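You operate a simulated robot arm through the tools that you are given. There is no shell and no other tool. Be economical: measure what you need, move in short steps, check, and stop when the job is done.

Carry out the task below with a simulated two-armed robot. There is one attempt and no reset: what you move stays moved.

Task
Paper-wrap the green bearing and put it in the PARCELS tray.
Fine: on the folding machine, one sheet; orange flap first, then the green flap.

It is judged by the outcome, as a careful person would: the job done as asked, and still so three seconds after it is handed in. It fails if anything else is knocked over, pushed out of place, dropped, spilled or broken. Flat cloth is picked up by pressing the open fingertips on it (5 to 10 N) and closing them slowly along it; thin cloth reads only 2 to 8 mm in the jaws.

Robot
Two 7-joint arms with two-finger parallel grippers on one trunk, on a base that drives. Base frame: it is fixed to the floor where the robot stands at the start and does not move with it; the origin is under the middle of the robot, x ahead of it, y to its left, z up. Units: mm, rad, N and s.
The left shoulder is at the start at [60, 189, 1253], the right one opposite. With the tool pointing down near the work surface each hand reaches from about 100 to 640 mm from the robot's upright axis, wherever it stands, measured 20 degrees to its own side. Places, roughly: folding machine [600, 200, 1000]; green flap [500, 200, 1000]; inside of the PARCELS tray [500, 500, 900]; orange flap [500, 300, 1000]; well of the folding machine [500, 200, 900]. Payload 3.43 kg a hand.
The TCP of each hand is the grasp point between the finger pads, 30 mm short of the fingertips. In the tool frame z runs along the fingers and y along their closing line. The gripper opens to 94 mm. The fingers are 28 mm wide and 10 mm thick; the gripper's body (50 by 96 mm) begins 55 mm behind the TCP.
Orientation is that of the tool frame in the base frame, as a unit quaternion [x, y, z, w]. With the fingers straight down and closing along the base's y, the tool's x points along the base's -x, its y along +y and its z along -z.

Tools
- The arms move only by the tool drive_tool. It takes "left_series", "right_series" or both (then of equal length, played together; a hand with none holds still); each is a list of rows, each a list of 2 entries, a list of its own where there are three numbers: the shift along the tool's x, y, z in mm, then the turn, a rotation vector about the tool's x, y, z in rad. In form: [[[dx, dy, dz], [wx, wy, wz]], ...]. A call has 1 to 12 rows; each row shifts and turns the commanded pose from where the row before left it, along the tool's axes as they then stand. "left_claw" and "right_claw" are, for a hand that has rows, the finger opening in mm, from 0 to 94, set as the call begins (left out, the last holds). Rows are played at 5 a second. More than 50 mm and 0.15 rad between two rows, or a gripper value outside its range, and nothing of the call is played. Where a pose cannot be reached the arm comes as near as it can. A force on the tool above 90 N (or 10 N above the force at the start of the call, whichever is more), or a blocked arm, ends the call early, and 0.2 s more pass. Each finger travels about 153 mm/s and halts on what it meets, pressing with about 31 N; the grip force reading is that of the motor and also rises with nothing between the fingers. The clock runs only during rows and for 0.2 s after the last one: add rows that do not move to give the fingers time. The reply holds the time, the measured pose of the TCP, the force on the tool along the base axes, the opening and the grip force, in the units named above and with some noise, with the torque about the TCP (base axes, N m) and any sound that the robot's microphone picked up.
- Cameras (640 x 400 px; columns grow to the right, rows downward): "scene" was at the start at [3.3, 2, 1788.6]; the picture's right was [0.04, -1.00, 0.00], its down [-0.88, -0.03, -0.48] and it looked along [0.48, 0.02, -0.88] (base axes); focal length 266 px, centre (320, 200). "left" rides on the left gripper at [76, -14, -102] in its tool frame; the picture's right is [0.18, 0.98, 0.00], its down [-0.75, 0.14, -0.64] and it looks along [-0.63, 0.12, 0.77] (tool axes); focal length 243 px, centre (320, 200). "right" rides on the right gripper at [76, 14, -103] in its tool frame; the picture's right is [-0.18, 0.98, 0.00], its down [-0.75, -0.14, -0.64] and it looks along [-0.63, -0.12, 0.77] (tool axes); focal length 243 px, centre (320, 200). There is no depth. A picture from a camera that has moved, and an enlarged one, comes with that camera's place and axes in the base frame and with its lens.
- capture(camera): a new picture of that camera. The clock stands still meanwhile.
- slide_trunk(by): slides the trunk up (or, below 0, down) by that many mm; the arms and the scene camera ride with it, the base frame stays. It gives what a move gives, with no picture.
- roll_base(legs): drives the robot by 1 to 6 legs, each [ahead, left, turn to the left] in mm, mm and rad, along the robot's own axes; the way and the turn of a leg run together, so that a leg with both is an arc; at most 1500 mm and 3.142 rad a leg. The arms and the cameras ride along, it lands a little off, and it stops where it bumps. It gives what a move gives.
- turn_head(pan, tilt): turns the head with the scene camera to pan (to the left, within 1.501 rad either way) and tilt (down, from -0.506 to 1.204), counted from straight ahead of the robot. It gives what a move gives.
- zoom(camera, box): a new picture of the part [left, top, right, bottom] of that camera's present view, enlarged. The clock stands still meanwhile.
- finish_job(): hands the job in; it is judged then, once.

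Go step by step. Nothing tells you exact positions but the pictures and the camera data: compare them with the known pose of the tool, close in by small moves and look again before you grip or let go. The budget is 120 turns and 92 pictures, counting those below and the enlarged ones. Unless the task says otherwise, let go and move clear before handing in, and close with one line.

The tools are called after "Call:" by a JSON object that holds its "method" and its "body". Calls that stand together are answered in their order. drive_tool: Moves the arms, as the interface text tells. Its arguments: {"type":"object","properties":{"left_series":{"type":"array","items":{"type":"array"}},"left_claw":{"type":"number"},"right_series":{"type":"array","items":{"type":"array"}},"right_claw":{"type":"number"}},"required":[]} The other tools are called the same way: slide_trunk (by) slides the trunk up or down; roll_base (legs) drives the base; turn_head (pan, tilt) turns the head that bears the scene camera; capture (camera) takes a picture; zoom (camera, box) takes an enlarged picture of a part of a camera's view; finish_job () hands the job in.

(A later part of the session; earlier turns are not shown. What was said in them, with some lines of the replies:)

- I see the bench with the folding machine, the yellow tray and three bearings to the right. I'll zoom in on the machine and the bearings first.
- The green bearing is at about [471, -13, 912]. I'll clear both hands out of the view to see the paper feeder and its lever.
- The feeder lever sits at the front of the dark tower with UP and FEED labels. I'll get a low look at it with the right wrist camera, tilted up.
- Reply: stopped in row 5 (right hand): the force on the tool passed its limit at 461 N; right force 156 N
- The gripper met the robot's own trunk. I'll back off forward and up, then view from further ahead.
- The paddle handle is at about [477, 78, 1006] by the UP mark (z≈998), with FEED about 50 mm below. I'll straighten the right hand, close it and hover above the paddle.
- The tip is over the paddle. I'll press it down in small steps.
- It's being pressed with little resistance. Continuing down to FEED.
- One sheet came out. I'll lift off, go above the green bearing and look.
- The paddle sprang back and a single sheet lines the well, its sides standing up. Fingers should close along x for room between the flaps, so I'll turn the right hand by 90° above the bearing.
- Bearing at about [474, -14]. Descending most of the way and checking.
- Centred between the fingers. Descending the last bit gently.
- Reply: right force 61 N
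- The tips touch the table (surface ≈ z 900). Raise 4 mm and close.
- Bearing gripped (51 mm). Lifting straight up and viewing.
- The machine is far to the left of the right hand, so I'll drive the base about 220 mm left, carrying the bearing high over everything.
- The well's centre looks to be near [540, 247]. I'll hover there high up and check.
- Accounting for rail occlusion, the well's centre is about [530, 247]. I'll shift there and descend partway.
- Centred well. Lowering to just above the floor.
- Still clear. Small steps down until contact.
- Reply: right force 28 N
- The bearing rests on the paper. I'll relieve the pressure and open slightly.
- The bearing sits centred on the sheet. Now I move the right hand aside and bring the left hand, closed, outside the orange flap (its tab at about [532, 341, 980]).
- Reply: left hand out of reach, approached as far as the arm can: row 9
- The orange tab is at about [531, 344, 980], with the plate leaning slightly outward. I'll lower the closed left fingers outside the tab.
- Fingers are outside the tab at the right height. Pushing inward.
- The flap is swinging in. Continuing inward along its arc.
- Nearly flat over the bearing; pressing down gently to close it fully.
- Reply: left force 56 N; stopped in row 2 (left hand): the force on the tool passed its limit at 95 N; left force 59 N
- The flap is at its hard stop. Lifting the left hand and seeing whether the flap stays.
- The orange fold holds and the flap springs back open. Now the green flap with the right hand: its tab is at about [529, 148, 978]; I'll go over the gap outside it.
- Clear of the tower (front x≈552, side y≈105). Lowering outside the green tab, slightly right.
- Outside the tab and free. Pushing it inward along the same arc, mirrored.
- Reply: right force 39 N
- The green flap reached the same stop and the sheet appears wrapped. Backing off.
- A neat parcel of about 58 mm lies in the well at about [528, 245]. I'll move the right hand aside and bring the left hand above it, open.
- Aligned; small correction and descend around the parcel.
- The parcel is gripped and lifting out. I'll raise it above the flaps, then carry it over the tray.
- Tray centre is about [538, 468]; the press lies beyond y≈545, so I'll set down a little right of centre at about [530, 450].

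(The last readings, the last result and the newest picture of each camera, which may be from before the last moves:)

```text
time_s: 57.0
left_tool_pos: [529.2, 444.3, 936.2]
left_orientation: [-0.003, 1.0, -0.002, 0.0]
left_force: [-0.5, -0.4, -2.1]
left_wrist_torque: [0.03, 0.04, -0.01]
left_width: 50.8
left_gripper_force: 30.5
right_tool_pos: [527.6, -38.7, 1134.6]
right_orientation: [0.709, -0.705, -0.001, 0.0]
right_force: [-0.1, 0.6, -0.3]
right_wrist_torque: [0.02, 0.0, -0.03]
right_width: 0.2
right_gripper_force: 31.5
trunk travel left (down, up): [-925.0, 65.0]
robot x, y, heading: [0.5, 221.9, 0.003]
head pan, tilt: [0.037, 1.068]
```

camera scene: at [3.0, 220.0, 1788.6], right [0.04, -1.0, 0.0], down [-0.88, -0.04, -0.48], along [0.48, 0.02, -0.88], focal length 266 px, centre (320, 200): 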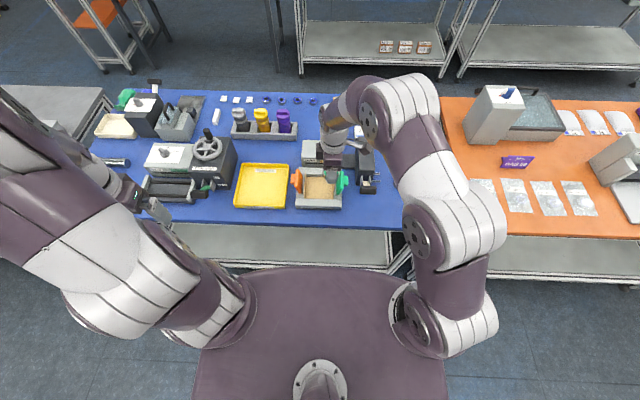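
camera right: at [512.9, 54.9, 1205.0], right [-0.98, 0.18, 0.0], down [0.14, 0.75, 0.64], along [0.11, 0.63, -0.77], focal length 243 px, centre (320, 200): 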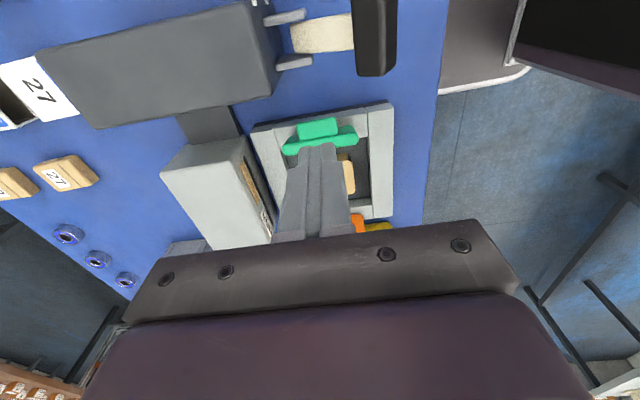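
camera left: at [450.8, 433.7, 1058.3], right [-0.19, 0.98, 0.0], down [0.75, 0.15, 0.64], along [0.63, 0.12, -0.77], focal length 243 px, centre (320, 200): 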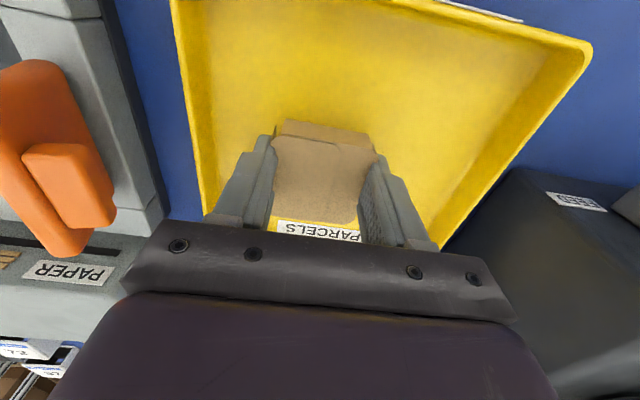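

Call:
{"method": "drive_tool", "body": {"left_series": [[[0, 0, 2], [0, 0, 0]], [[0, 0, 0], [0, 0, 0]]]}}

```text
time_s: 57.5
left_tool_pos: [528.8, 444.5, 935.8]
left_orientation: [-0.003, 1.0, -0.002, 0.001]
left_force: [0.7, 1.1, 16.0]
left_wrist_torque: [0.26, 0.14, -0.01]
left_width: 50.8
left_gripper_force: 31.4
right_tool_pos: [527.2, -38.7, 1135.5]
right_orientation: [0.709, -0.705, -0.001, 0.0]
right_force: [0.0, -0.2, 0.0]
right_wrist_torque: [0.01, 0.03, -0.01]
right_width: 0.0
right_gripper_force: 31.1
trunk travel left (down, up): [-925.0, 65.0]
robot x, y, heading: [3.7, 221.6, 0.008]
head pan, tilt: [0.037, 1.068]
```

The parcel rests on the tray floor. Opening and rising clear.

Call:
{"method": "drive_tool", "body": {"left_series": [[[0, 0, -1], [0, 0, 0]], [[0, 0, 0], [0, 0, 0]], [[0, 0, 0], [0, 0, 0]]], "left_claw": 72}}

Call:
{"method": "drive_tool", "body": {"left_series": [[[0, 0, -15], [0, 0, 0]], [[0, 0, -40], [0, 0, 0]], [[0, 0, -45], [0, 0, 0]], [[0, 0, -45], [0, 0, 0]], [[0, 0, -45], [0, 0, 0]], [[45, 0, 0], [0, 0, 0]], [[45, 0, 0], [0, 0, 0]], [[45, 0, 0], [0, 0, 0]], [[0, 0, 0], [0, 0, 0]]]}}

Call:
{"method": "zoom", "body": {"camera": "scene", "box": [200, 120, 400, 220]}}

Call:
{"method": "capture", "body": {"camera": "left"}}

```text
time_s: 58.4
left_tool_pos: [528.7, 444.4, 937.0]
left_orientation: [-0.003, 1.0, -0.002, -0.001]
left_force: [-1.0, -3.3, 3.1]
left_wrist_torque: [0.04, 0.0, -0.02]
left_width: 70.0
left_gripper_force: 0.0
right_tool_pos: [526.5, -40.5, 1133.3]
right_orientation: [0.709, -0.705, -0.001, 0.001]
right_force: [0.7, 1.1, -0.3]
right_wrist_torque: [-0.04, 0.01, 0.0]
right_width: 0.0
right_gripper_force: 31.4
trunk travel left (down, up): [-925.0, 65.0]
robot x, y, heading: [-1.2, 223.5, 0.006]
head pan, tilt: [0.037, 1.068]
```

```text
time_s: 60.4
left_tool_pos: [396.0, 441.1, 1123.2]
left_orientation: [-0.002, 1.0, -0.002, 0.0]
left_force: [0.1, -0.4, 0.0]
left_wrist_torque: [-0.03, 0.0, -0.02]
left_width: 71.9
left_gripper_force: 0.0
right_tool_pos: [528.0, -38.5, 1134.0]
right_orientation: [0.708, -0.706, -0.001, 0.001]
right_force: [0.5, 0.5, 0.4]
right_wrist_torque: [-0.02, 0.01, 0.02]
right_width: 0.0
right_gripper_force: 30.8
trunk travel left (down, up): [-925.0, 65.0]
robot x, y, heading: [-0.2, 221.5, 0.007]
head pan, tilt: [0.037, 1.068]
```

```text
3.20 times, centred on (300, 170) of scene
camera zoom: at [3.6, 223.2, 1788.6], right [0.04, -1.0, 0.0], down [-0.88, -0.04, -0.48], along [0.48, 0.02, -0.88], focal length 850 px, centre (384, 296)
```

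zoom: 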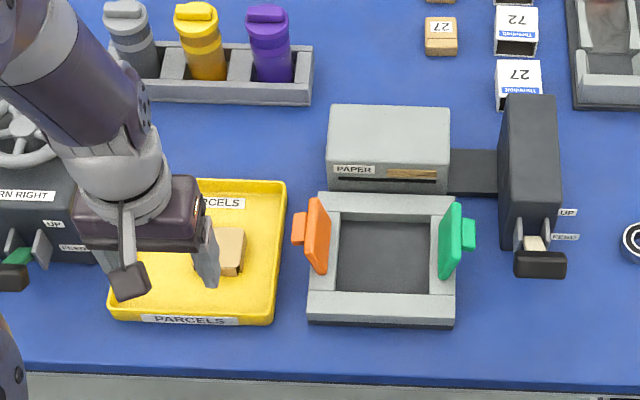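

```text
27 pictures are left
camera left: at [319.6, 428.8, 1226.4], right [-0.19, 0.98, 0.0], down [0.75, 0.15, 0.64], along [0.63, 0.12, -0.77], focal length 243 px, centre (320, 200)
```

left: 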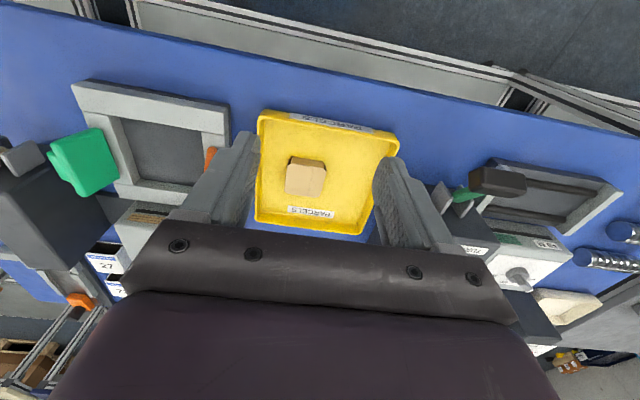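

The wrapped parcel lies flat inside the PARCELS tray, both hands are clear and nothing else has been disturbed, so I'm handing in.

Call:
{"method": "finish_job", "body": {}}

```text
The job is handed in.
```

The green bearing is wrapped in one sheet, folded with the orange flap first and then the green, and it is lying in the PARCELS tray.
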